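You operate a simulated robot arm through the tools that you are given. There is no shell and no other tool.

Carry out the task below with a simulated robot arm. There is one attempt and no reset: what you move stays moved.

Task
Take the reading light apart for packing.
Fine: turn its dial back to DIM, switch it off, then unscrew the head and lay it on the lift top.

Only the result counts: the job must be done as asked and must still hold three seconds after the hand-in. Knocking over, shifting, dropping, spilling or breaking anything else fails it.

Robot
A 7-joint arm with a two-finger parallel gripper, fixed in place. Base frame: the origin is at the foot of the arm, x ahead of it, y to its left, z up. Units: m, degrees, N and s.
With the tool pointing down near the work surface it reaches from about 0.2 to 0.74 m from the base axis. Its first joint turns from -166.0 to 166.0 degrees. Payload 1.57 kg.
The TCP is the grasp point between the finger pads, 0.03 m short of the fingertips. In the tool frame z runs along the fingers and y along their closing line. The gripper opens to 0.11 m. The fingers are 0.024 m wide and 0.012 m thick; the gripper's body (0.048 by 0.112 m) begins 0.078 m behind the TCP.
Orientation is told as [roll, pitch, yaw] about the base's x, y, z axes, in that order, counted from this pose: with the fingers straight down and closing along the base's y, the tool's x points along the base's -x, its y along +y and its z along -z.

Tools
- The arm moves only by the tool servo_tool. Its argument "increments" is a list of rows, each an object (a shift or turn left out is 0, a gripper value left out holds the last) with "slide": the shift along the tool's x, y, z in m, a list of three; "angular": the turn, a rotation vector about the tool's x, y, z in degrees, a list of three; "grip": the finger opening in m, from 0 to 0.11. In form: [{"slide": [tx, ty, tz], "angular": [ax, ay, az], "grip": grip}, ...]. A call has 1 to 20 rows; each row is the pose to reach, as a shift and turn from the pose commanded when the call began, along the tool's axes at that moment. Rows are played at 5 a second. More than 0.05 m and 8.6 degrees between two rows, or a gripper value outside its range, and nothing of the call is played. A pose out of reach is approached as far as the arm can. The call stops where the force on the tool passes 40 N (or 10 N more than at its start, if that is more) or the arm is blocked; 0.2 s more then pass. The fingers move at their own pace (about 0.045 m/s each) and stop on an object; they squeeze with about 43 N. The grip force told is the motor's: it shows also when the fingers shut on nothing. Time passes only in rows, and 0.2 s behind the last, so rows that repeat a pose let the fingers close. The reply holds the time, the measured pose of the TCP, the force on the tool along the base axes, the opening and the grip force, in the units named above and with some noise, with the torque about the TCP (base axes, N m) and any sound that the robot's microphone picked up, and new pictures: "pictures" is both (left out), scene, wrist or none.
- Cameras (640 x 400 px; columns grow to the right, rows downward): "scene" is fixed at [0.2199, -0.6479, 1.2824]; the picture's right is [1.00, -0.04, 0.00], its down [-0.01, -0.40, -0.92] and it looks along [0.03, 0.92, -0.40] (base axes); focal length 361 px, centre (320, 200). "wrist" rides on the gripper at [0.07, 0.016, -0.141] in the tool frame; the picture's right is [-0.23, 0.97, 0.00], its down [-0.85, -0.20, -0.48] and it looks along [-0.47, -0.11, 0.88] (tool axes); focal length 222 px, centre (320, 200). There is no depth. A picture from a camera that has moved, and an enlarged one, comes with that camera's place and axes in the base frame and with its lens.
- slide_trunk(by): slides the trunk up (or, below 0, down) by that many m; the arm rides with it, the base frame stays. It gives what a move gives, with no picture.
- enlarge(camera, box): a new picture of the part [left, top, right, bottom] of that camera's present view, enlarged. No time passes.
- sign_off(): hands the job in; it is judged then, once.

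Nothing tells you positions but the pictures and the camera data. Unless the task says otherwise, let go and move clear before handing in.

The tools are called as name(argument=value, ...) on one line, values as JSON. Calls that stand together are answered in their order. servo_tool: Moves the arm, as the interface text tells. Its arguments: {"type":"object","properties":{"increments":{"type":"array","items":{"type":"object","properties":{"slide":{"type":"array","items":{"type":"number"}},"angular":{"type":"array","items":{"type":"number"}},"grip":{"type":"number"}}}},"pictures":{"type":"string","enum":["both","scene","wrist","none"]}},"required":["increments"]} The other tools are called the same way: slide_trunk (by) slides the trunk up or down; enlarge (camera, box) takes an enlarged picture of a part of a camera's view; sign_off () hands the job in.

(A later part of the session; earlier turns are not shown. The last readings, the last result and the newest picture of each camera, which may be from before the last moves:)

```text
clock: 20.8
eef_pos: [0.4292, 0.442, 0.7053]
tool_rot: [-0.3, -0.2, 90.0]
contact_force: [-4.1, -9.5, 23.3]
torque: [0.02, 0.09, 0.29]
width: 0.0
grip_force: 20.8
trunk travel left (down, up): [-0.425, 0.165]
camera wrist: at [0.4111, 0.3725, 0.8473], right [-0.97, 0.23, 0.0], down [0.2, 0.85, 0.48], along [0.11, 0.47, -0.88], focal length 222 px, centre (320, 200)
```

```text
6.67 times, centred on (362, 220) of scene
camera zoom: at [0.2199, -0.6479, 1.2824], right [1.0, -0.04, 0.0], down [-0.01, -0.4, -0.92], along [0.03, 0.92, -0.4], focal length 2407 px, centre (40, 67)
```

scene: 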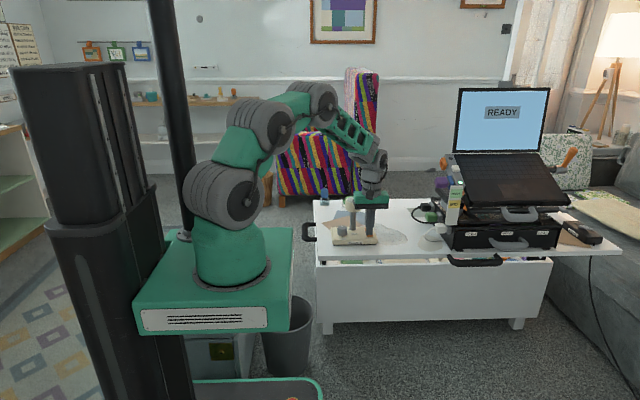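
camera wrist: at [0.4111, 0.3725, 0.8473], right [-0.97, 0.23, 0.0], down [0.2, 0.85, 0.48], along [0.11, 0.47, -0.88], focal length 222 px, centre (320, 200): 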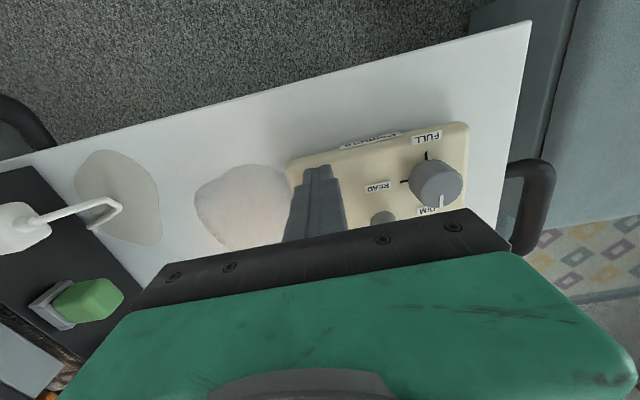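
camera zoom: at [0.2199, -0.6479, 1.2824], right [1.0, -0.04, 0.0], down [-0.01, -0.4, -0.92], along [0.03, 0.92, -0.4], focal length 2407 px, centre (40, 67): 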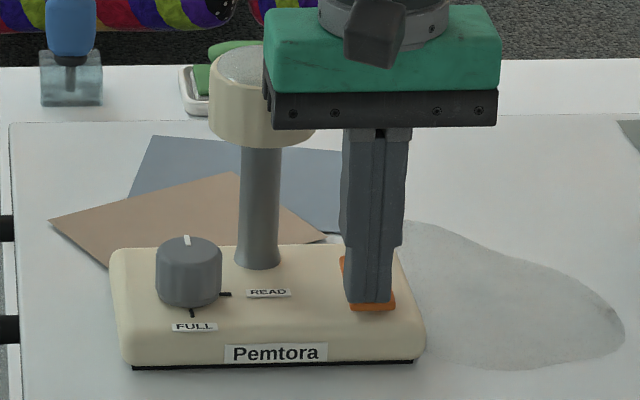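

The light went off. I'll lift straight up and check that it stays off.

servo_tool(increments=[{"slide": [0, 0, -0.01]}, {"slide": [0, 0, -0.05]}, {"slide": [0, 0, -0.1]}, {"slide": [0, 0, -0.15]}, {"slide": [0, 0, -0.165], "grip": 0.08}, {"slide": [0, 0, -0.165], "grip": 0.08}, {"slide": [0, 0, -0.165], "grip": 0.08}, {"slide": [0, 0, -0.165], "grip": 0.08}])

enlarge(camera="scene", box=[330, 190, 394, 250])

enlarge(camera="wrist", box=[260, 110, 420, 230])

```text
clock: 22.6
eef_pos: [0.4286, 0.4433, 0.8688]
tool_rot: [0.0, 0.0, 90.0]
contact_force: [0.3, -0.8, -0.4]
torque: [0.0, -0.06, 0.03]
width: 0.08
grip_force: 0.1
trunk travel left (down, up): [-0.425, 0.165]
camera wrist: at [0.4114, 0.3734, 1.0092], right [-0.97, 0.23, 0.0], down [0.2, 0.86, 0.48], along [0.11, 0.47, -0.88], focal length 222 px, centre (320, 200)
```

scene: 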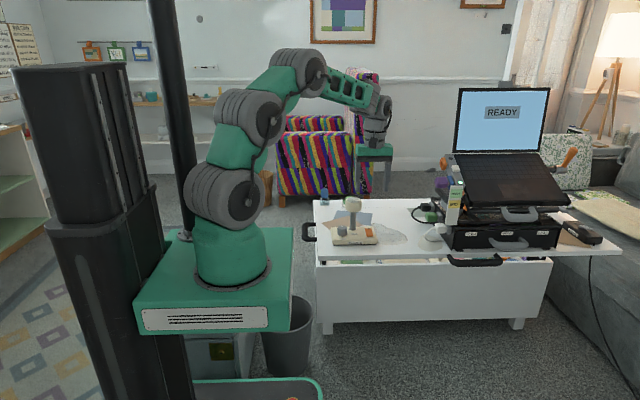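
wrist: 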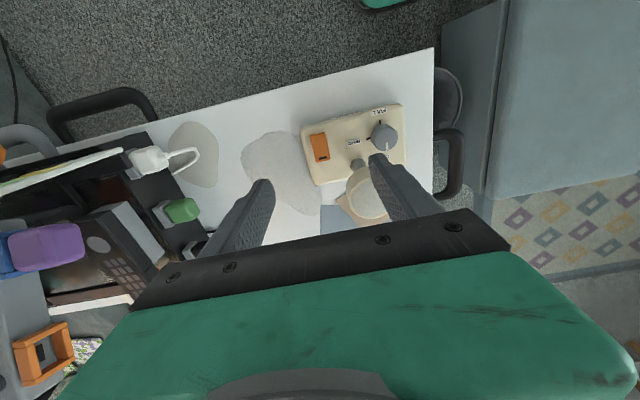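

```text
6.67 times, centred on (362, 220) of scene
camera zoom: at [0.2199, -0.6479, 1.2824], right [1.0, -0.04, 0.0], down [-0.01, -0.4, -0.92], along [0.03, 0.92, -0.4], focal length 2407 px, centre (40, 67)
```

zoom: 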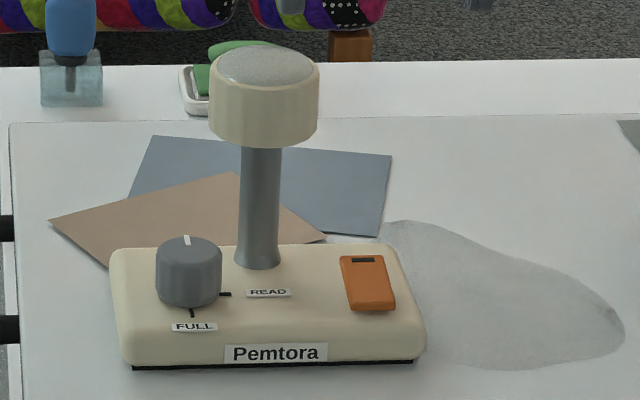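

```text
3.33 times, centred on (340, 170) of wrist
camera zoom: at [0.4114, 0.3734, 1.0092], right [-0.97, 0.23, 0.0], down [0.2, 0.86, 0.48], along [0.11, 0.47, -0.88], focal length 740 px, centre (253, 300)
```

zoom: 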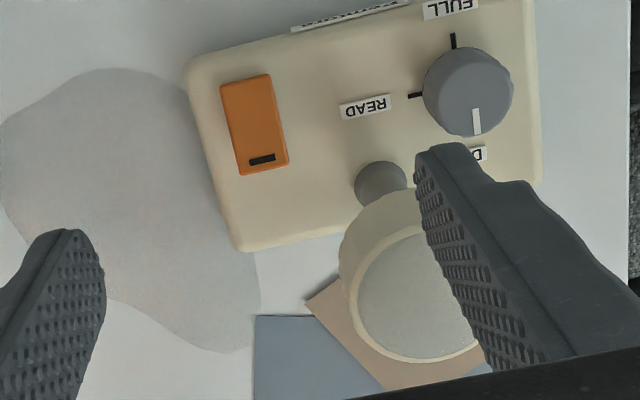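

The light is off with the rocker's front down. Next is unscrewing the head: I'll move over (0.380, 0.508), winding the wrist back so there's plenty of counter‑clockwise travel.

servo_tool(increments=[{"slide": [-0.016, 0.012, 0], "angular": [0, 0, 7.5]}, {"slide": [-0.033, 0.024, 0], "angular": [0, 0, 15]}, {"slide": [-0.049, 0.036, 0], "angular": [0, 0, 22.5]}, {"slide": [-0.0652, 0.0486, 0], "angular": [0, 0, 30]}, {"slide": [-0.0652, 0.0486, 0], "angular": [0, 0, 37.5]}, {"slide": [-0.0652, 0.0486, 0], "angular": [0, 0, 45]}, {"slide": [-0.0652, 0.0486, 0], "angular": [0, 0, 52.5]}, {"slide": [-0.0652, 0.0486, 0], "angular": [0, 0, 60]}, {"slide": [-0.0652, 0.0486, 0], "angular": [0, 0, 67.5]}, {"slide": [-0.0652, 0.0486, 0], "angular": [0, 0, 75]}, {"slide": [-0.0652, 0.0486, 0], "angular": [0, 0, 82.5]}, {"slide": [-0.0652, 0.0486, 0], "angular": [0, 0, 90]}, {"slide": [-0.0652, 0.0486, 0], "angular": [0, 0, 97.5]}, {"slide": [-0.0652, 0.0486, 0], "angular": [0, 0, 105]}, {"slide": [-0.0652, 0.0486, 0], "angular": [0, 0, 112.5]}, {"slide": [-0.0652, 0.0486, 0], "angular": [0, 0, 120]}, {"slide": [-0.0652, 0.0486, 0], "angular": [0, 0, 127.5]}, {"slide": [-0.0652, 0.0486, 0], "angular": [0, 0, 135]}, {"slide": [-0.0652, 0.0486, 0], "angular": [0, 0, 135]}])

enlarge(camera="wrist", box=[200, 110, 440, 260])

```text
clock: 26.6
eef_pos: [0.3806, 0.508, 0.8676]
tool_rot: [-0.1, 0.0, -45.1]
contact_force: [-0.2, 0.3, 0.2]
torque: [-0.01, 0.03, -0.02]
width: 0.0799
grip_force: 0.0
trunk travel left (down, up): [-0.425, 0.165]
camera wrist: at [0.3416, 0.5692, 1.0095], right [0.85, 0.53, 0.0], down [0.46, -0.75, 0.48], along [0.25, -0.41, -0.88], focal length 222 px, centre (320, 200)
```

scene: 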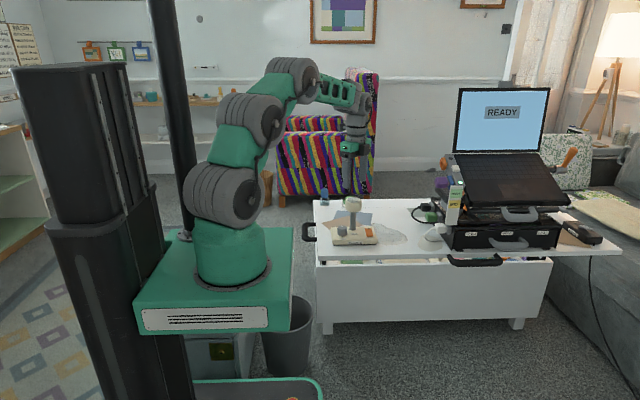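
wrist: 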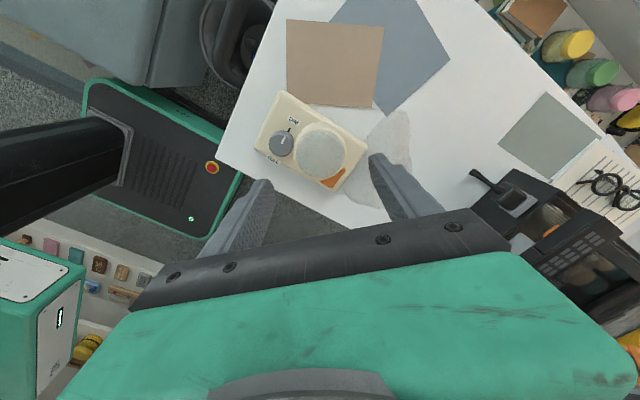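

```text
2.67 times, centred on (320, 185) of wrist
camera zoom: at [0.3416, 0.5692, 1.0095], right [0.85, 0.53, 0.0], down [0.46, -0.75, 0.48], along [0.25, -0.41, -0.88], focal length 592 px, centre (320, 240)
```

zoom: 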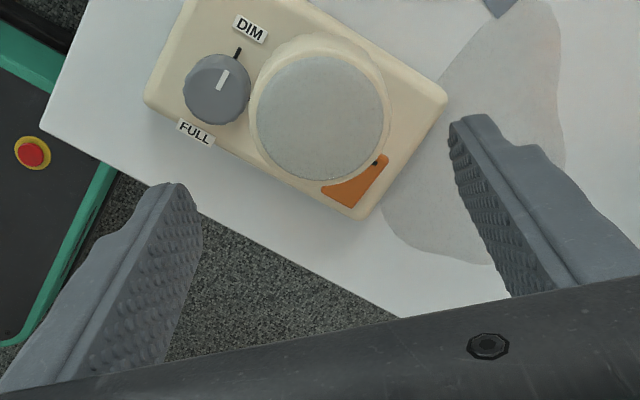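

The head axis checks out at (0.379, 0.5085). I'll lower around it, centred at its side height, and close.

servo_tool(increments=[{"slide": [0.0014, -0.0007, 0.03]}, {"slide": [0.0014, -0.0007, 0.06]}, {"slide": [0.0014, -0.0007, 0.09]}, {"slide": [0.0014, -0.0007, 0.112]}, {"slide": [0.0014, -0.0007, 0.112]}, {"slide": [0.0014, -0.0007, 0.112], "grip": 0.0}, {"slide": [0.0014, -0.0007, 0.112], "grip": 0.0}, {"slide": [0.0014, -0.0007, 0.112], "grip": 0.0}])

enlarge(camera="scene", box=[320, 180, 384, 250])

enlarge(camera="wrist", box=[200, 110, 440, 260])

```text
clock: 28.4
eef_pos: [0.3793, 0.5101, 0.7541]
tool_rot: [-0.1, 0.0, -44.9]
contact_force: [-1.9, -2.9, -0.3]
torque: [0.03, -0.04, -0.04]
width: 0.0565
grip_force: 27.6
trunk travel left (down, up): [-0.425, 0.165]
camera wrist: at [0.3403, 0.5705, 0.896], right [0.85, 0.53, 0.0], down [0.46, -0.75, 0.48], along [0.25, -0.41, -0.88], focal length 222 px, centre (320, 200)
```

scene: 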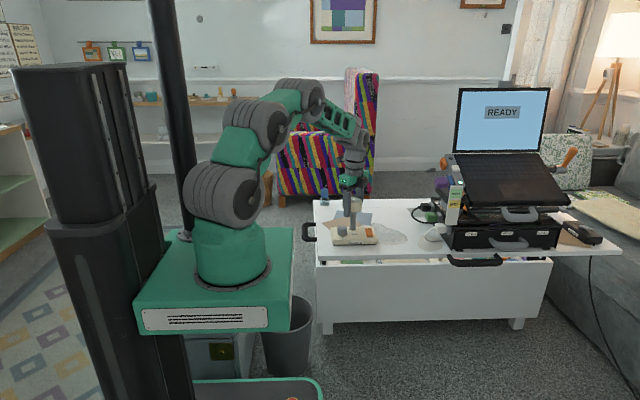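
wrist: 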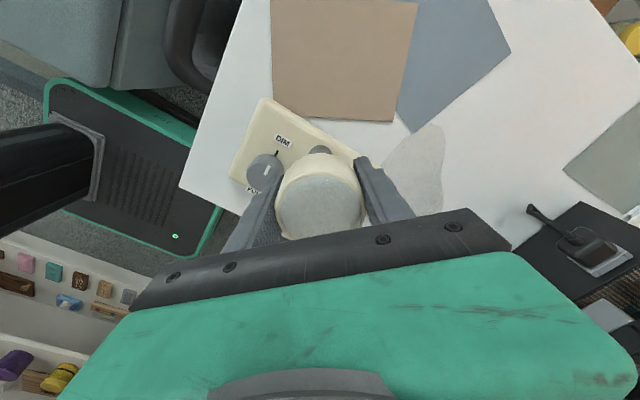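

```text
5.71 times, centred on (352, 215) of scene
camera zoom: at [0.2199, -0.6479, 1.2824], right [1.0, -0.04, 0.0], down [-0.01, -0.4, -0.92], along [0.03, 0.92, -0.4], focal length 2063 px, centre (137, 114)
```

zoom: 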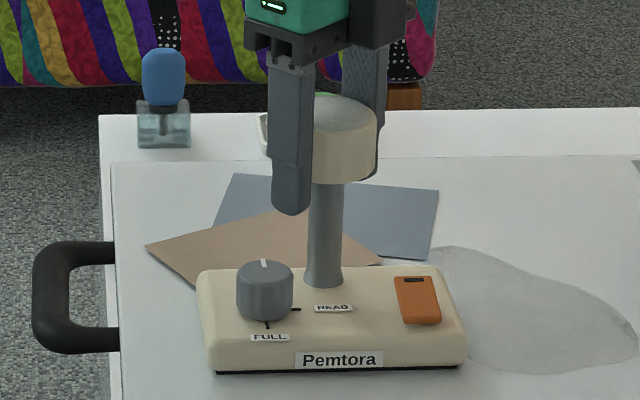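

```text
2.67 times, centred on (320, 185) of wrist
camera zoom: at [0.3403, 0.5705, 0.896], right [0.85, 0.53, 0.0], down [0.46, -0.75, 0.48], along [0.25, -0.41, -0.88], focal length 592 px, centre (320, 240)
```

zoom: 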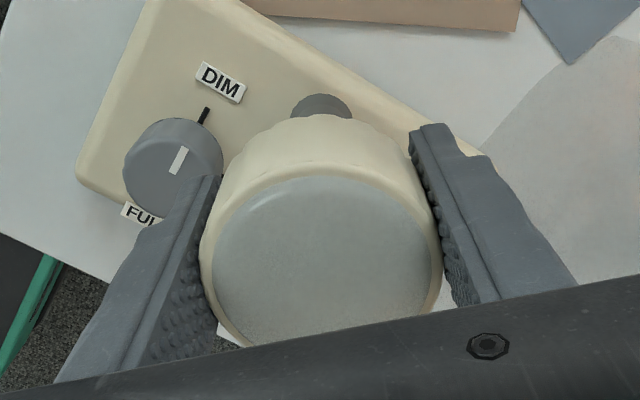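

The head is gripped (0.0565 m). I'll start unscrewing counter‑clockwise by 60° and watch whether the base stays put.

servo_tool(increments=[{"angular": [0, 0, -6]}, {"angular": [0, 0, -12]}, {"angular": [0, 0, -18]}, {"angular": [0, 0, -24]}, {"angular": [0, 0, -30]}, {"angular": [0, 0, -36]}, {"angular": [0, 0, -42]}, {"angular": [0, 0, -48]}, {"angular": [0, 0, -54]}, {"angular": [0, 0, -60]}])

enlarge(camera="scene", box=[320, 180, 384, 250])

enlarge(camera="wrist", box=[200, 110, 440, 260])

```text
clock: 30.6
eef_pos: [0.3792, 0.5094, 0.7543]
tool_rot: [-0.1, -0.1, 15.1]
contact_force: [1.3, -2.3, -5.9]
torque: [-0.02, -0.23, -0.01]
width: 0.056
grip_force: 43.0
trunk travel left (down, up): [-0.425, 0.165]
camera wrist: at [0.3064, 0.5067, 0.8969], right [-0.03, 1.0, 0.0], down [0.88, 0.03, 0.48], along [0.48, 0.01, -0.88], focal length 222 px, centre (320, 200)
```

scene: 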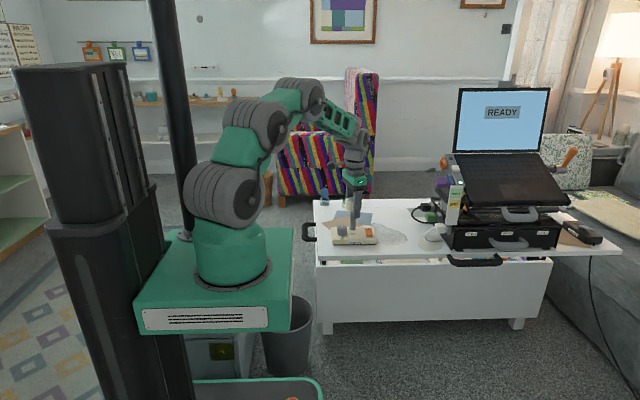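
wrist: 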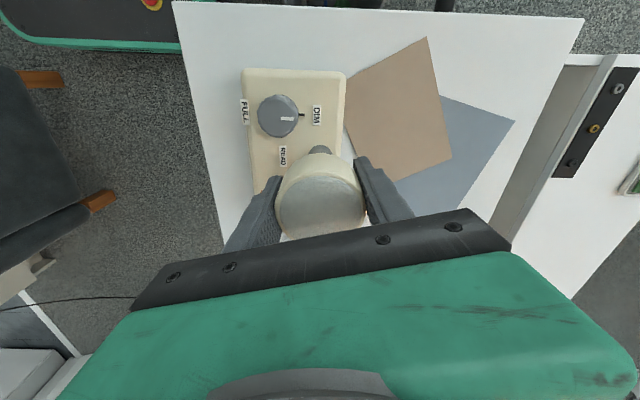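

```text
5.71 times, centred on (352, 215) of scene
camera zoom: at [0.2199, -0.6479, 1.2824], right [1.0, -0.04, 0.0], down [-0.01, -0.4, -0.92], along [0.03, 0.92, -0.4], focal length 2063 px, centre (137, 114)
```

zoom: 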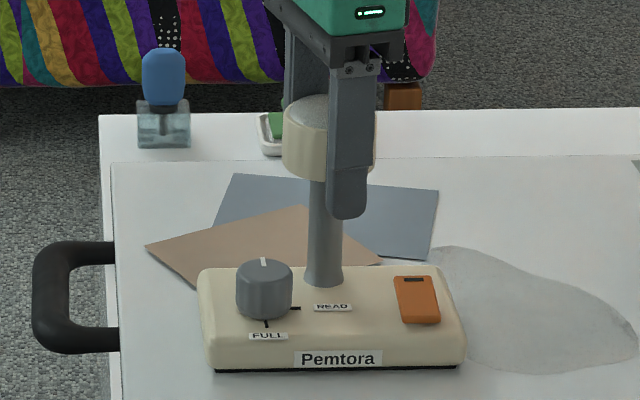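

```text
2.67 times, centred on (320, 185) of wrist
camera zoom: at [0.3064, 0.5067, 0.8969], right [-0.03, 1.0, 0.0], down [0.88, 0.03, 0.48], along [0.48, 0.01, -0.88], focal length 592 px, centre (320, 240)
```

zoom: 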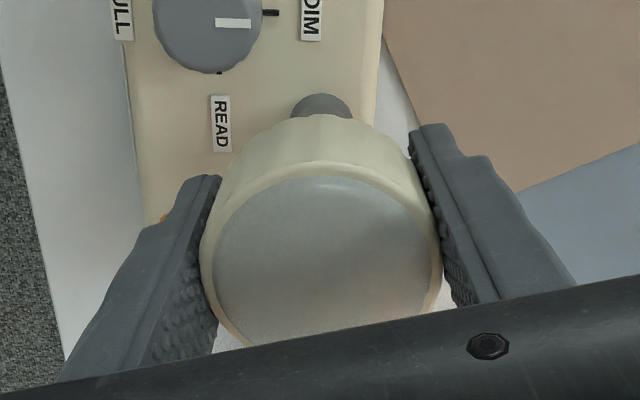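

The base stayed put. The force on the tool is now −5.9 N in z, so I'll turn another 30° and see how force and torque develop.

servo_tool(increments=[{"angular": [0, 0, -6]}, {"angular": [0, 0, -12]}, {"angular": [0, 0, -18]}, {"angular": [0, 0, -24]}, {"angular": [0, 0, -30]}, {"angular": [0, 0, -30]}])

enlarge(camera="scene", box=[320, 180, 384, 250])

```text
clock: 32.0
eef_pos: [0.3793, 0.5097, 0.7562]
tool_rot: [0.0, 0.1, 45.1]
contact_force: [-1.2, 1.5, -5.8]
torque: [0.15, -0.1, -0.01]
width: 0.056
grip_force: 43.4
trunk travel left (down, up): [-0.425, 0.165]
camera wrist: at [0.3165, 0.4713, 0.8973], right [-0.53, 0.85, 0.0], down [0.74, 0.47, 0.48], along [0.41, 0.25, -0.88], focal length 222 px, centre (320, 200)
```

scene: 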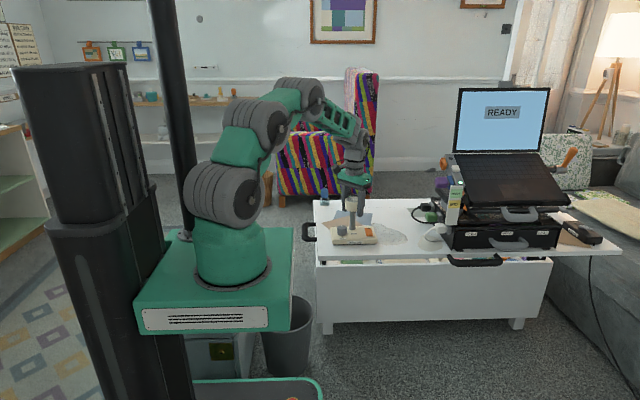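
wrist: 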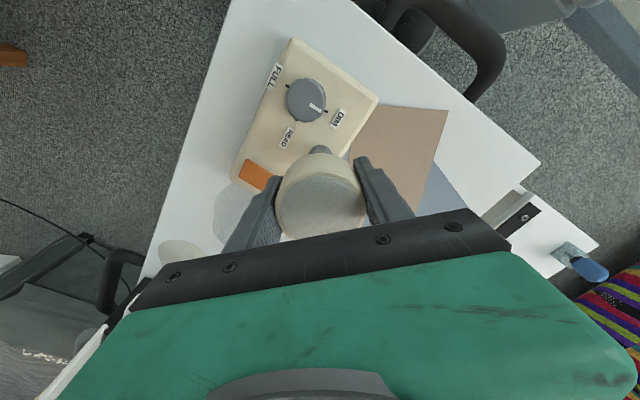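

```text
5.71 times, centred on (352, 215) of scene
camera zoom: at [0.2199, -0.6479, 1.2824], right [1.0, -0.04, 0.0], down [-0.01, -0.4, -0.92], along [0.03, 0.92, -0.4], focal length 2063 px, centre (137, 114)
```

zoom: 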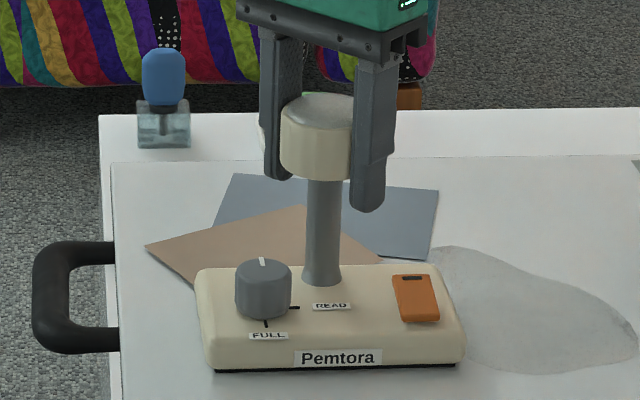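

servo_tool(increments=[{"slide": [0, 0, 0]}, {"slide": [0, 0, 0]}], pictures="none")

enlarge(camera="scene", box=[336, 190, 368, 220])

enlarge(camera="wrist", box=[260, 130, 380, 220])

```text
clock: 32.6
eef_pos: [0.3783, 0.5091, 0.7553]
tool_rot: [0.0, 0.0, 45.1]
contact_force: [-2.0, 1.4, -6.1]
torque: [0.23, 0.0, 0.02]
width: 0.0558
grip_force: 42.6
trunk travel left (down, up): [-0.425, 0.165]
```

```text
13.33 times, centred on (352, 205) of scene
camera zoom: at [0.2199, -0.6479, 1.2824], right [1.0, -0.04, 0.0], down [-0.01, -0.4, -0.92], along [0.03, 0.92, -0.4], focal length 4814 px, centre (-107, 133)
```

zoom: 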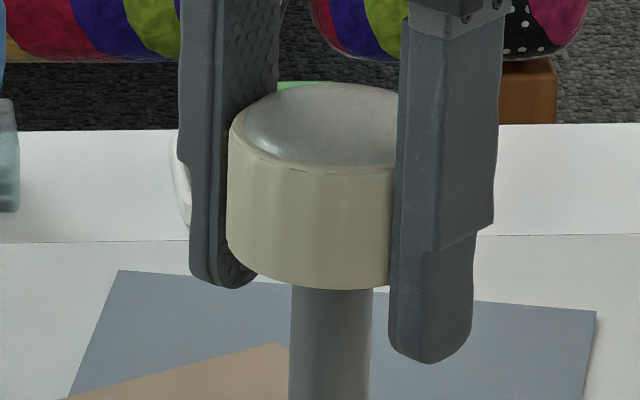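

```text
4.44 times, centred on (320, 175) of wrist
camera zoom: at [0.3164, 0.4712, 0.8974], right [-0.53, 0.85, 0.0], down [0.75, 0.46, 0.48], along [0.41, 0.25, -0.88], focal length 987 px, centre (320, 311)
```

zoom: 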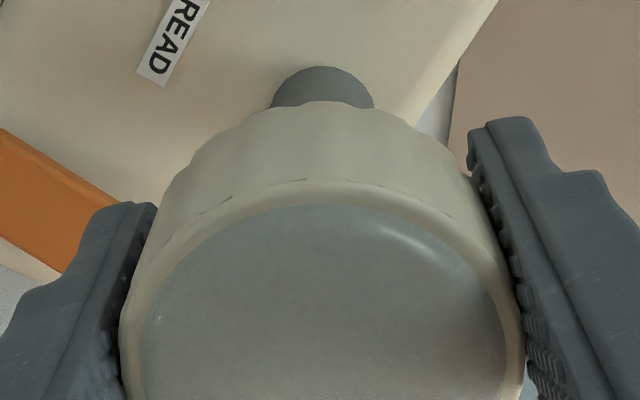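

enlarge(camera="scene", box=[330, 190, 394, 250])

enlarge(camera="scene", box=[360, 225, 378, 240])

enlarge(camera="scene", box=[334, 215, 386, 250])

```text
6.67 times, centred on (362, 220) of scene
camera zoom: at [0.2199, -0.6479, 1.2824], right [1.0, -0.04, 0.0], down [-0.01, -0.4, -0.92], along [0.03, 0.92, -0.4], focal length 2407 px, centre (40, 67)
```

zoom: 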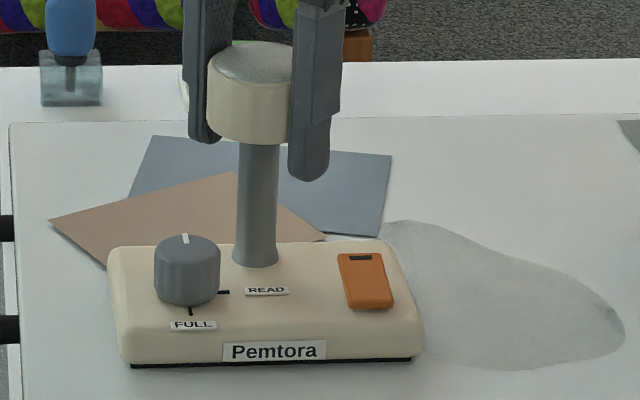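

```text
16.00 times, centred on (369, 232) of scene
camera zoom: at [0.2199, -0.6479, 1.2824], right [1.0, -0.04, 0.0], down [-0.01, -0.4, -0.92], along [0.03, 0.92, -0.4], focal length 5776 px, centre (-464, -320)
```

zoom: 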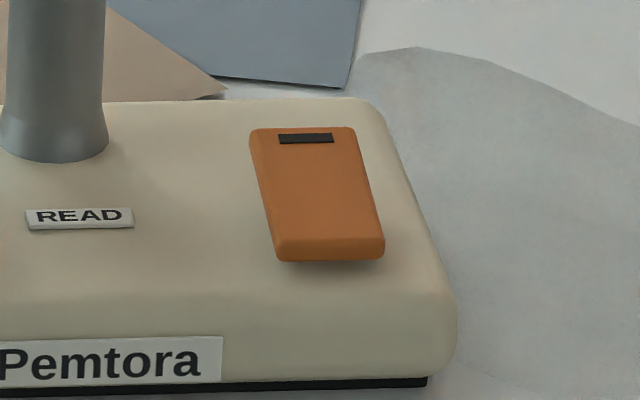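

```text
11.43 times, centred on (360, 232) of scene
camera zoom: at [0.2199, -0.6479, 1.2824], right [1.0, -0.04, 0.0], down [-0.01, -0.4, -0.92], along [0.03, 0.92, -0.4], focal length 4126 px, centre (-137, -171)
```

zoom: 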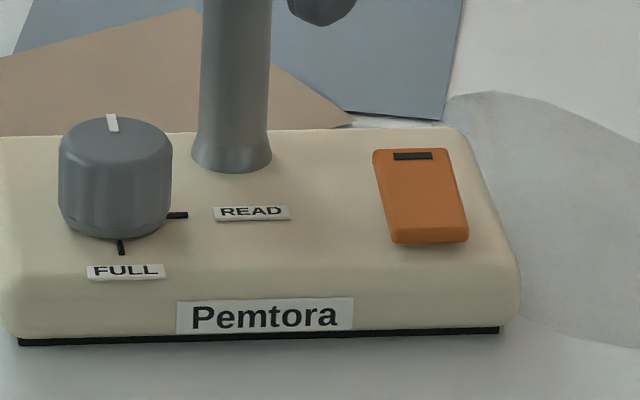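

The base appears lifted about 1 mm (−6 N ≈ the lamp's weight), because the arm crept up to its commanded height while gripping. I'll lower about 1.5 mm so the base rests fully on the top again, then continue unscrewing.

servo_tool(increments=[{"slide": [0, 0, 0.0008]}, {"slide": [0, 0, 0.0016]}, {"slide": [0, 0, 0.0016]}, {"slide": [0, 0, 0.0016]}], pictures="none")

enlarge(camera="scene", box=[360, 225, 378, 240])

```text
clock: 33.6
eef_pos: [0.3783, 0.5091, 0.7556]
tool_rot: [0.0, 0.0, 45.0]
contact_force: [-3.3, 4.0, 3.9]
torque: [-0.24, 0.31, 0.02]
width: 0.0559
grip_force: 43.3
trunk travel left (down, up): [-0.425, 0.165]
```

```text
16.00 times, centred on (369, 232) of scene
camera zoom: at [0.2199, -0.6479, 1.2824], right [1.0, -0.04, 0.0], down [-0.01, -0.4, -0.92], along [0.03, 0.92, -0.4], focal length 5776 px, centre (-464, -320)
```

zoom: 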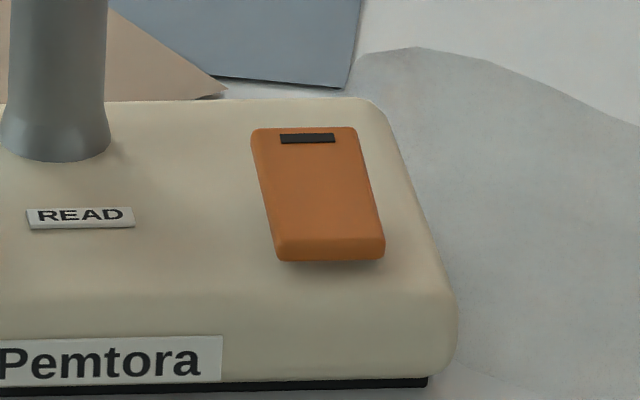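

The base is resting on the top again (Fz +3.9 N). I'll continue unscrewing another 60°.

servo_tool(increments=[{"angular": [0, 0, -6]}, {"angular": [0, 0, -12]}, {"angular": [0, 0, -18]}, {"angular": [0, 0, -24]}, {"angular": [0, 0, -30]}, {"angular": [0, 0, -36]}, {"angular": [0, 0, -42]}, {"angular": [0, 0, -48]}, {"angular": [0, 0, -54]}, {"angular": [0, 0, -60]}, {"angular": [0, 0, -60]}])

enlarge(camera="scene", box=[330, 190, 394, 250])

enlarge(camera="scene", box=[336, 190, 368, 220])

```text
clock: 36.0
eef_pos: [0.3806, 0.5092, 0.7555]
tool_rot: [-0.1, -0.1, 105.0]
contact_force: [11.1, 9.0, 21.7]
torque: [-0.1, 0.07, -0.03]
width: 0.0559
grip_force: 43.1
trunk travel left (down, up): [-0.425, 0.165]
camera wrist: at [0.3813, 0.4368, 0.8973], right [-1.0, -0.03, 0.0], down [-0.03, 0.88, 0.48], along [-0.01, 0.48, -0.88], focal length 222 px, centre (320, 200)
```

scene: 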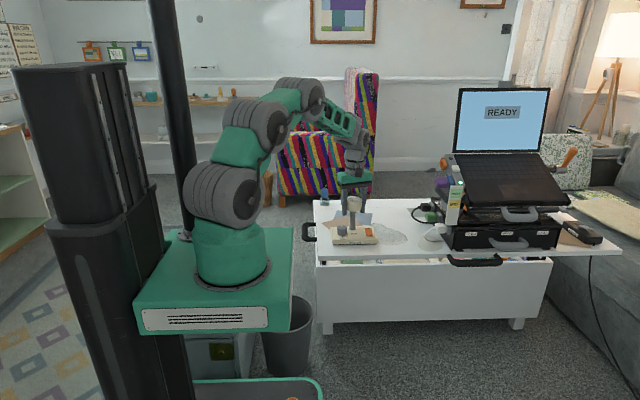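
wrist: 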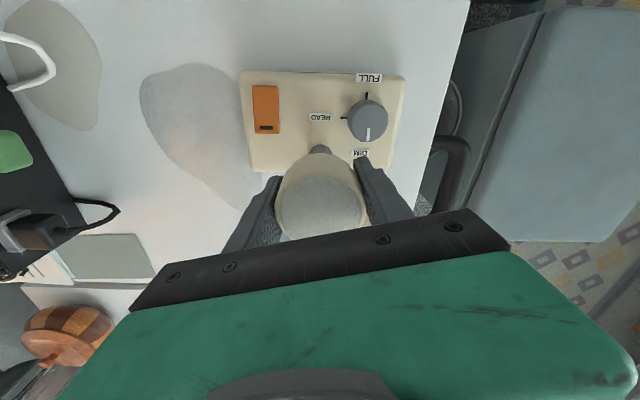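

```text
6.67 times, centred on (362, 220) of scene
camera zoom: at [0.2199, -0.6479, 1.2824], right [1.0, -0.04, 0.0], down [-0.01, -0.4, -0.92], along [0.03, 0.92, -0.4], focal length 2407 px, centre (40, 67)
```

zoom: 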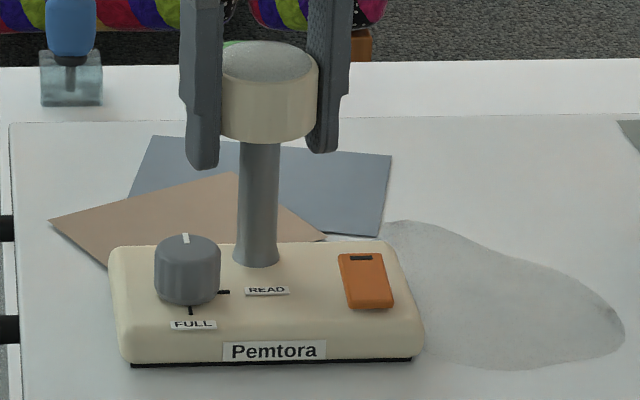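

```text
13.33 times, centred on (352, 205) of scene
camera zoom: at [0.2199, -0.6479, 1.2824], right [1.0, -0.04, 0.0], down [-0.01, -0.4, -0.92], along [0.03, 0.92, -0.4], focal length 4814 px, centre (-107, 133)
```

zoom: 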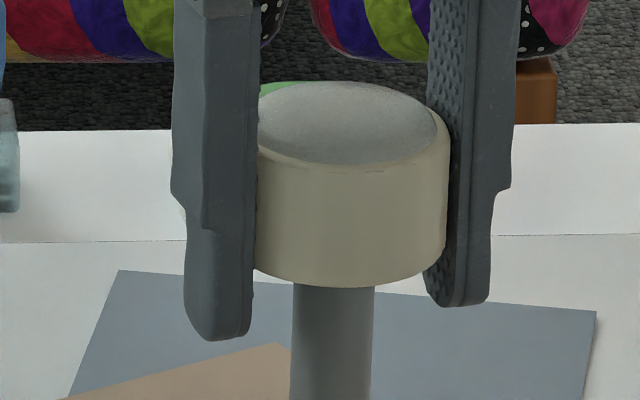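

Upward force is growing (+21.7 N) as the head climbs its thread, so counter‑clockwise is right. I'll open, rewind the wrist 150° around the head, and raise 2 mm to relieve the strain.

servo_tool(increments=[{"grip": 0.08}, {"slide": [0, 0, -0.002], "grip": 0.08}, {"slide": [0, 0, -0.002], "angular": [0, 0, 8.4]}, {"slide": [0, 0, -0.002], "angular": [0, 0, 16.8]}, {"slide": [0, 0, -0.002], "angular": [0, 0, 25.2]}, {"slide": [0, 0, -0.002], "angular": [0, 0, 33.6]}, {"slide": [0, 0, -0.002], "angular": [0, 0, 42]}, {"slide": [0, 0, -0.002], "angular": [0, 0, 50.4]}, {"slide": [0, 0, -0.002], "angular": [0, 0, 58.8]}, {"slide": [0, 0, -0.002], "angular": [0, 0, 67.2]}, {"slide": [0, 0, -0.002], "angular": [0, 0, 75.6]}, {"slide": [0, 0, -0.002], "angular": [0, 0, 84]}, {"slide": [0, 0, -0.002], "angular": [0, 0, 92.4]}, {"slide": [0, 0, -0.002], "angular": [0, 0, 100.8]}, {"slide": [0, 0, -0.002], "angular": [0, 0, 109.2]}, {"slide": [0, 0, -0.002], "angular": [0, 0, 117.6]}, {"slide": [0, 0, -0.002], "angular": [0, 0, 126]}, {"slide": [0, 0, -0.002], "angular": [0, 0, 134.4]}, {"slide": [0, 0, -0.002], "angular": [0, 0, 142.8]}, {"slide": [0, 0, -0.002], "angular": [0, 0, 150]}])

enlarge(camera="scene", box=[336, 190, 368, 220])

enlarge(camera="wrist", box=[200, 110, 440, 260])

```text
clock: 40.2
eef_pos: [0.3788, 0.5089, 0.7565]
tool_rot: [0.1, 0.0, -45.2]
contact_force: [-0.2, 0.3, 0.4]
torque: [-0.02, 0.03, -0.01]
width: 0.0798
grip_force: 0.0
trunk travel left (down, up): [-0.425, 0.165]
camera wrist: at [0.34, 0.5699, 0.8975], right [0.85, 0.53, 0.0], down [0.46, -0.75, 0.48], along [0.25, -0.41, -0.88], focal length 222 px, centre (320, 200)
```

scene: 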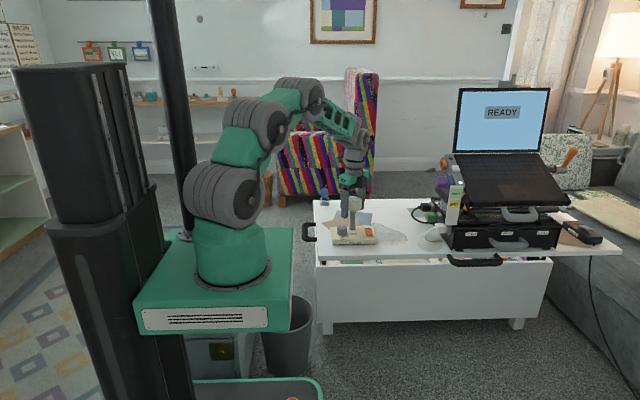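
wrist: 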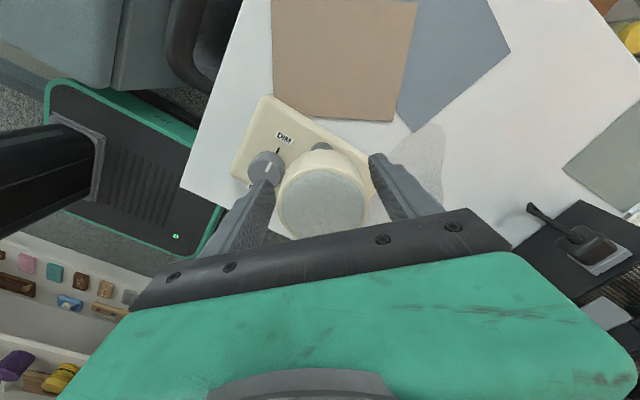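

```text
13.33 times, centred on (352, 205) of scene
camera zoom: at [0.2199, -0.6479, 1.2824], right [1.0, -0.04, 0.0], down [-0.01, -0.4, -0.92], along [0.03, 0.92, -0.4], focal length 4814 px, centre (-107, 133)
```

zoom: 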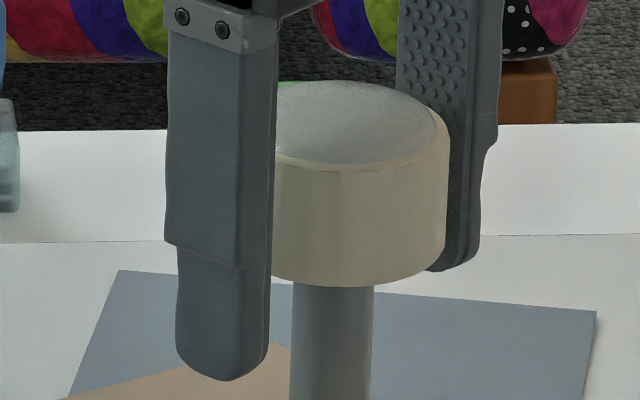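

```text
2.67 times, centred on (320, 185) of wrist
camera zoom: at [0.34, 0.5699, 0.8975], right [0.85, 0.53, 0.0], down [0.46, -0.75, 0.48], along [0.25, -0.41, -0.88], focal length 592 px, centre (320, 240)
```

zoom: 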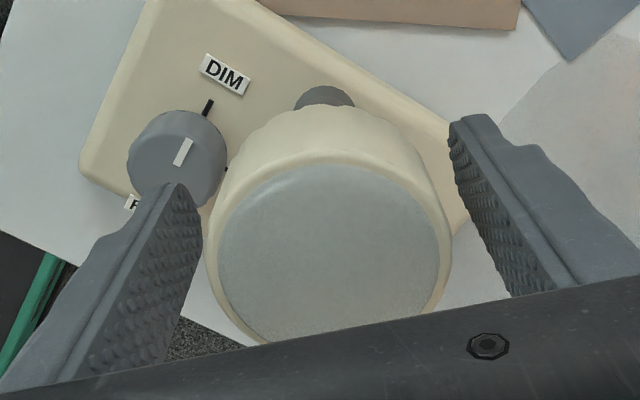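

The head is still seated and slightly higher. I'll regrip and turn another 75° with a small upward allowance, checking the force.

servo_tool(increments=[{"grip": 0.0}, {"grip": 0.0}, {"grip": 0.0}, {"slide": [0, 0, -0.0001], "angular": [0, 0, -7.5]}, {"slide": [0, 0, -0.0002], "angular": [0, 0, -15]}, {"slide": [0, 0, -0.0003], "angular": [0, 0, -22.5]}, {"slide": [0, 0, -0.0004], "angular": [0, 0, -30]}, {"slide": [0, 0, -0.0005], "angular": [0, 0, -37.5]}, {"slide": [0, 0, -0.0006], "angular": [0, 0, -45]}, {"slide": [0, 0, -0.0007], "angular": [0, 0, -52.5]}, {"slide": [0, 0, -0.0008], "angular": [0, 0, -60]}, {"slide": [0, 0, -0.0009], "angular": [0, 0, -67.5]}, {"slide": [0, 0, -0.001], "angular": [0, 0, -75]}, {"slide": [0, 0, -0.001], "angular": [0, 0, -75]}], pictures="scene")

enlarge(camera="scene", box=[336, 190, 368, 220])

enlarge(camera="scene", box=[330, 190, 394, 250])

```text
clock: 43.2
eef_pos: [0.3782, 0.5082, 0.7568]
tool_rot: [-0.1, 0.1, 30.2]
contact_force: [-4.7, 2.6, 2.7]
torque: [0.02, -0.09, -0.03]
width: 0.0566
grip_force: 43.0
trunk travel left (down, up): [-0.425, 0.165]
```

scene: 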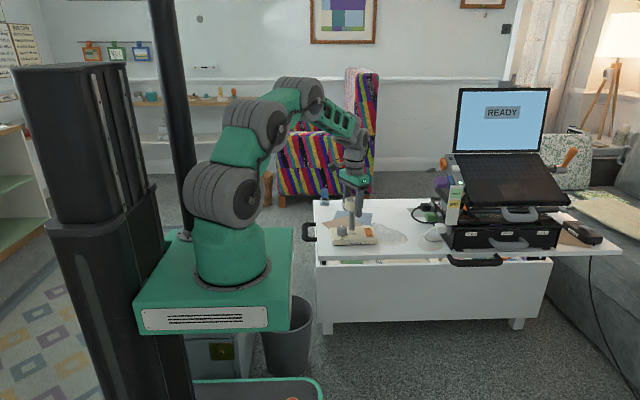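

```text
13.33 times, centred on (352, 205) of scene
camera zoom: at [0.2199, -0.6479, 1.2824], right [1.0, -0.04, 0.0], down [-0.01, -0.4, -0.92], along [0.03, 0.92, -0.4], focal length 4814 px, centre (-107, 133)
```

zoom: 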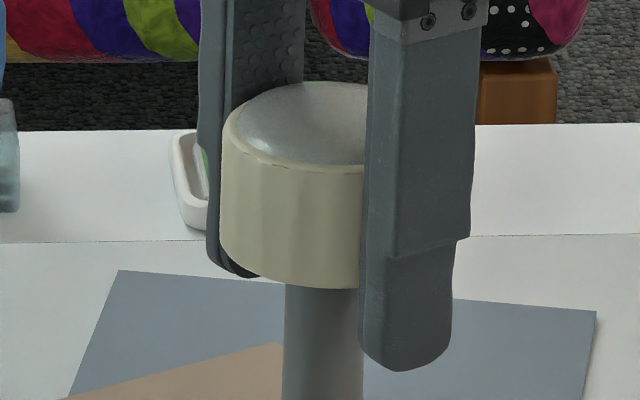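

```text
6.67 times, centred on (362, 220) of scene
camera zoom: at [0.2199, -0.6479, 1.2824], right [1.0, -0.04, 0.0], down [-0.01, -0.4, -0.92], along [0.03, 0.92, -0.4], focal length 2407 px, centre (40, 67)
```

zoom: 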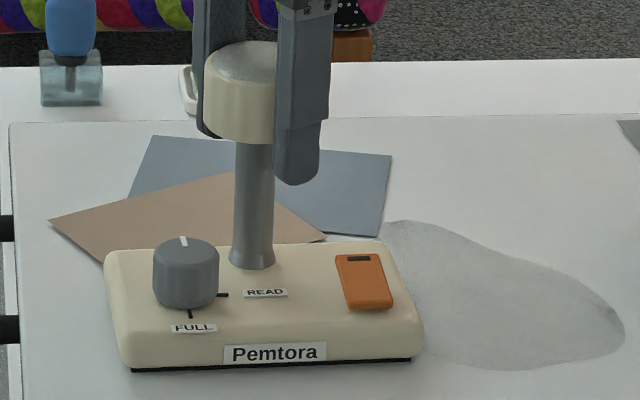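

servo_tool(increments=[{"slide": [0, 0, -0.0001], "angular": [0, 0, -7.5]}, {"slide": [0, 0, -0.0003], "angular": [0, 0, -15]}, {"slide": [0, 0, -0.0004], "angular": [0, 0, -22.5]}, {"slide": [0, 0, -0.0006], "angular": [0, 0, -30]}, {"slide": [0, 0, -0.0007], "angular": [0, 0, -37.5]}, {"slide": [0, 0, -0.0009], "angular": [0, 0, -45]}, {"slide": [0, 0, -0.001], "angular": [0, 0, -52.5]}, {"slide": [0, 0, -0.0012], "angular": [0, 0, -60]}, {"slide": [0, 0, -0.0013], "angular": [0, 0, -67.5]}, {"slide": [0, 0, -0.0015], "angular": [0, 0, -75]}, {"slide": [0, 0, -0.0015], "angular": [0, 0, -75]}], pictures="wrist")

enlarge(camera="scene", box=[336, 190, 368, 220])

enlarge(camera="scene", box=[330, 190, 394, 250])

```text
clock: 45.6
eef_pos: [0.3787, 0.5079, 0.7577]
tool_rot: [0.1, -0.1, 105.0]
contact_force: [0.6, 0.2, -0.9]
torque: [0.01, -0.02, 0.02]
width: 0.0566
grip_force: 42.8
trunk travel left (down, up): [-0.425, 0.165]
camera wrist: at [0.38, 0.4372, 0.8999], right [-1.0, -0.03, 0.0], down [-0.03, 0.88, 0.48], along [-0.02, 0.48, -0.88], focal length 222 px, centre (320, 200)
```

wrist: 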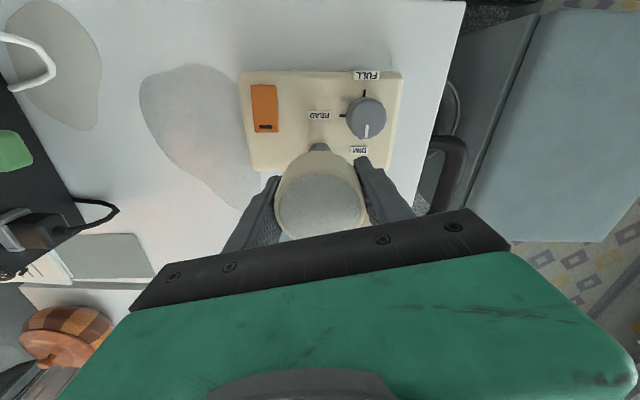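

```text
13.33 times, centred on (352, 205) of scene
camera zoom: at [0.2199, -0.6479, 1.2824], right [1.0, -0.04, 0.0], down [-0.01, -0.4, -0.92], along [0.03, 0.92, -0.4], focal length 4814 px, centre (-107, 133)
```

zoom: 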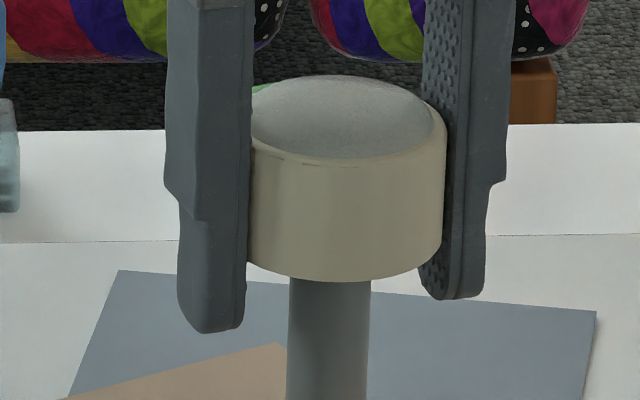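

```text
6.67 times, centred on (362, 220) of scene
camera zoom: at [0.2199, -0.6479, 1.2824], right [1.0, -0.04, 0.0], down [-0.01, -0.4, -0.92], along [0.03, 0.92, -0.4], focal length 2407 px, centre (40, 67)
```

zoom: 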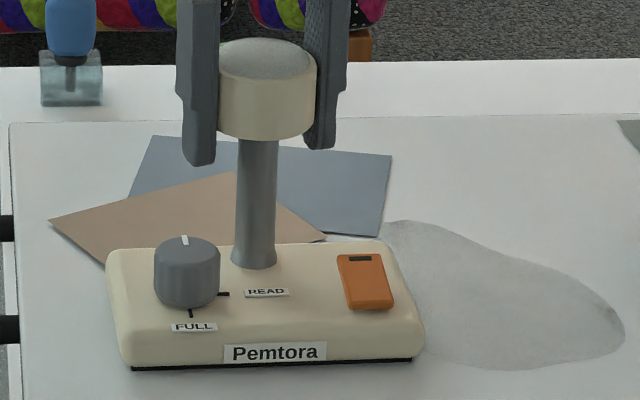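

All forces have dropped to about zero, so the head may be free. I'll test with a small 4 mm lift and look.

servo_tool(increments=[{"slide": [0, 0, -0.001]}, {"slide": [0, 0, -0.002]}, {"slide": [0, 0, -0.003]}, {"slide": [0, 0, -0.004]}, {"slide": [0, 0, -0.004]}], pictures="none")

enlarge(camera="scene", box=[336, 190, 368, 220])

enlarge(camera="scene", box=[330, 190, 394, 250])

```text
clock: 46.8
eef_pos: [0.3797, 0.5087, 0.7613]
tool_rot: [0.1, 0.0, 105.0]
contact_force: [-0.3, 0.5, -0.1]
torque: [-0.03, 0.03, 0.02]
width: 0.0566
grip_force: 43.0
trunk travel left (down, up): [-0.425, 0.165]
```

```text
13.33 times, centred on (352, 205) of scene
camera zoom: at [0.2199, -0.6479, 1.2824], right [1.0, -0.04, 0.0], down [-0.01, -0.4, -0.92], along [0.03, 0.92, -0.4], focal length 4814 px, centre (-107, 133)
```

zoom: 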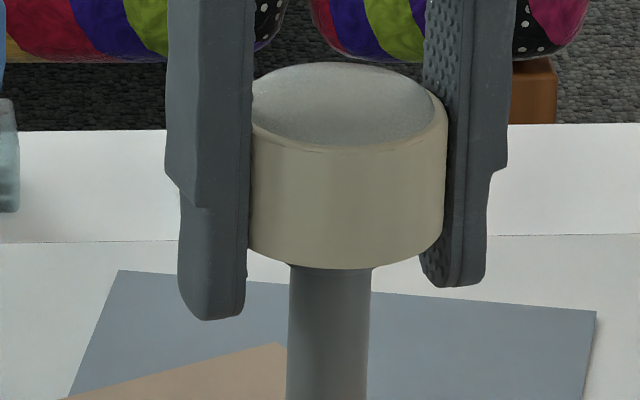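

```text
6.67 times, centred on (362, 220) of scene
camera zoom: at [0.2199, -0.6479, 1.2824], right [1.0, -0.04, 0.0], down [-0.01, -0.4, -0.92], along [0.03, 0.92, -0.4], focal length 2407 px, centre (40, 67)
```

zoom: 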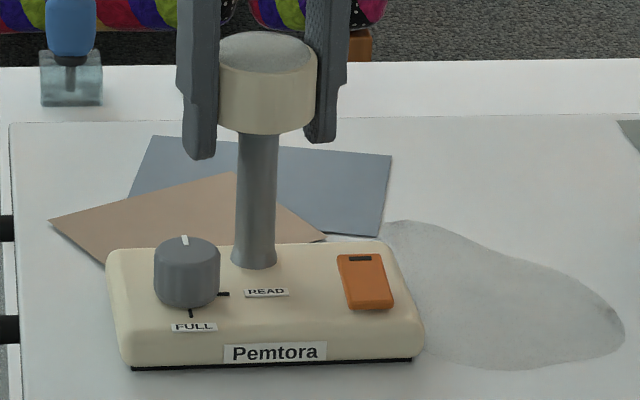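

The head lifted off and the base stayed. I'll raise it well clear and look at the free area on the lift top to choose a spot.

servo_tool(increments=[{"slide": [0, 0, -0.01]}, {"slide": [0, 0, -0.03]}, {"slide": [0, 0, -0.06]}, {"slide": [0, 0, -0.09]}, {"slide": [0, 0, -0.09]}])

enlarge(camera="scene", box=[320, 150, 480, 270])

enlarge(camera="scene", box=[340, 220, 440, 270])

enlarge(camera="scene", box=[330, 170, 378, 220])

```text
clock: 48.0
eef_pos: [0.3801, 0.5072, 0.8517]
tool_rot: [0.0, 0.0, 105.0]
contact_force: [0.4, 0.3, -0.5]
torque: [0.01, 0.0, 0.02]
width: 0.0564
grip_force: 42.8
trunk travel left (down, up): [-0.425, 0.165]
camera wrist: at [0.3811, 0.437, 0.9942], right [-1.0, -0.03, 0.0], down [-0.03, 0.88, 0.48], along [-0.02, 0.48, -0.88], focal length 222 px, centre (320, 200)
```

scene: 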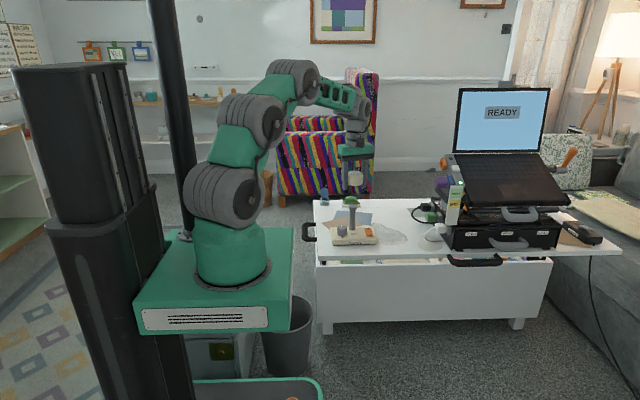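
wrist: 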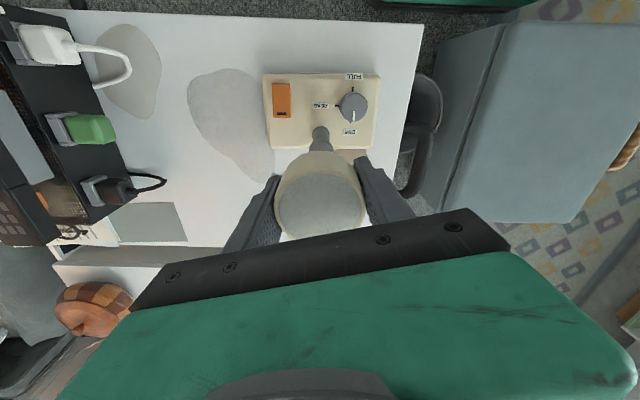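

```text
3.33 times, centred on (400, 210) of scene
camera zoom: at [0.2199, -0.6479, 1.2824], right [1.0, -0.04, 0.0], down [-0.01, -0.4, -0.92], along [0.03, 0.92, -0.4], focal length 1203 px, centre (53, 167)
```

zoom: 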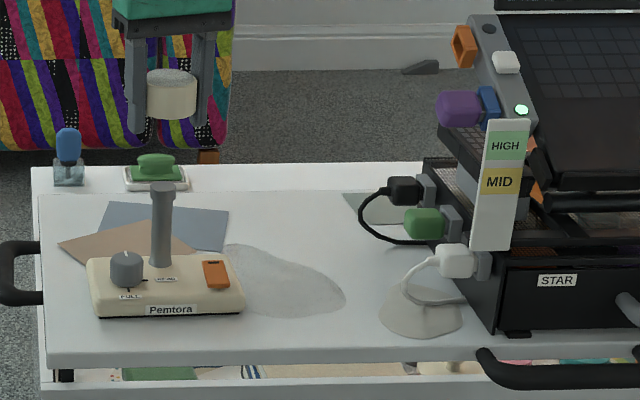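

```text
6.40 times, centred on (390, 245) of scene
camera zoom: at [0.2199, -0.6479, 1.2824], right [1.0, -0.04, 0.0], down [-0.01, -0.4, -0.92], along [0.03, 0.92, -0.4], focal length 2310 px, centre (-128, -88)
```

zoom: 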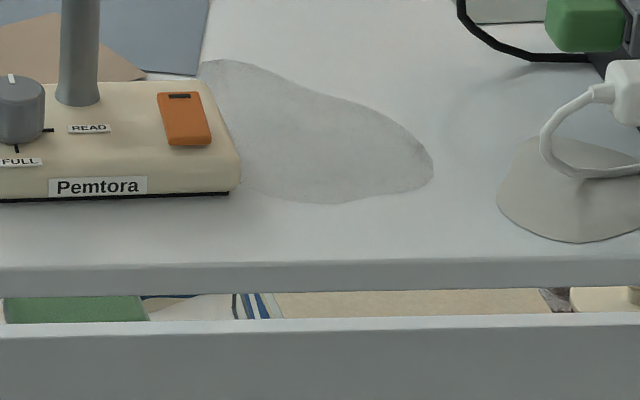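

```text
8.00 times, centred on (354, 195) of scene
camera zoom: at [0.2199, -0.6479, 1.2824], right [1.0, -0.04, 0.0], down [-0.01, -0.4, -0.92], along [0.03, 0.92, -0.4], focal length 2888 px, centre (48, 240)
```

zoom: 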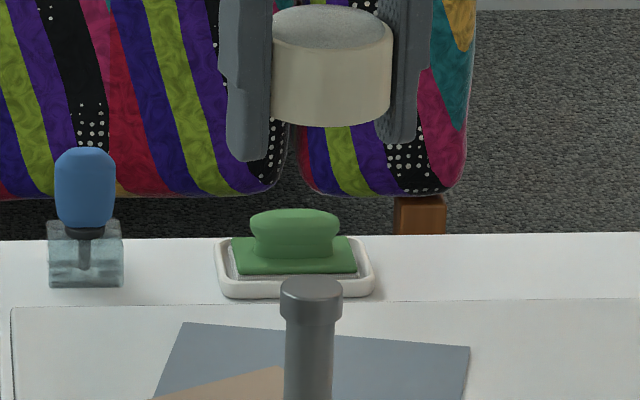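

The head is free and held, and the bare stem shows its collar. My fingertips extend about 19 mm below the head's underside, so I can't set it down like this. I'll rest it back on the stem, loosen only slightly so it stays captured, slide up about 21 mm and regrip.

servo_tool(increments=[{"slide": [0, 0, 0.03]}, {"slide": [0, 0, 0.06]}, {"slide": [0, 0, 0.075]}, {"slide": [0, 0, 0.08]}, {"slide": [0, 0, 0.083]}, {"slide": [0, 0, 0.085]}, {"slide": [0, 0, 0.085]}], pictures="none")

enlarge(camera="scene", box=[336, 190, 368, 220])

```text
clock: 49.6
eef_pos: [0.378, 0.5102, 0.7663]
tool_rot: [0.1, 0.0, 105.1]
contact_force: [-0.1, -0.4, -0.8]
torque: [0.01, 0.0, 0.01]
width: 0.0562
grip_force: 42.5
trunk travel left (down, up): [-0.425, 0.165]
```

```text
13.33 times, centred on (352, 205) of scene
camera zoom: at [0.2199, -0.6479, 1.2824], right [1.0, -0.04, 0.0], down [-0.01, -0.4, -0.92], along [0.03, 0.92, -0.4], focal length 4814 px, centre (-107, 133)
```

zoom: 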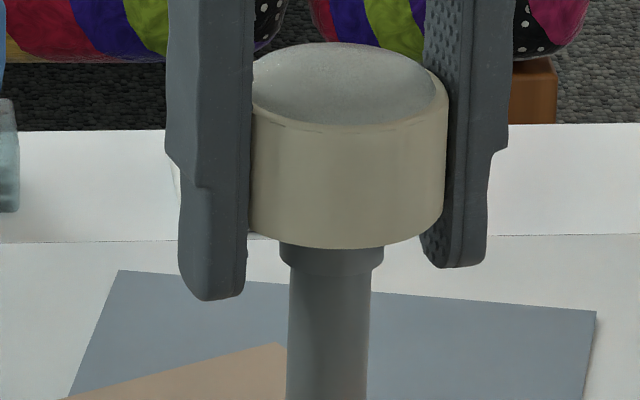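

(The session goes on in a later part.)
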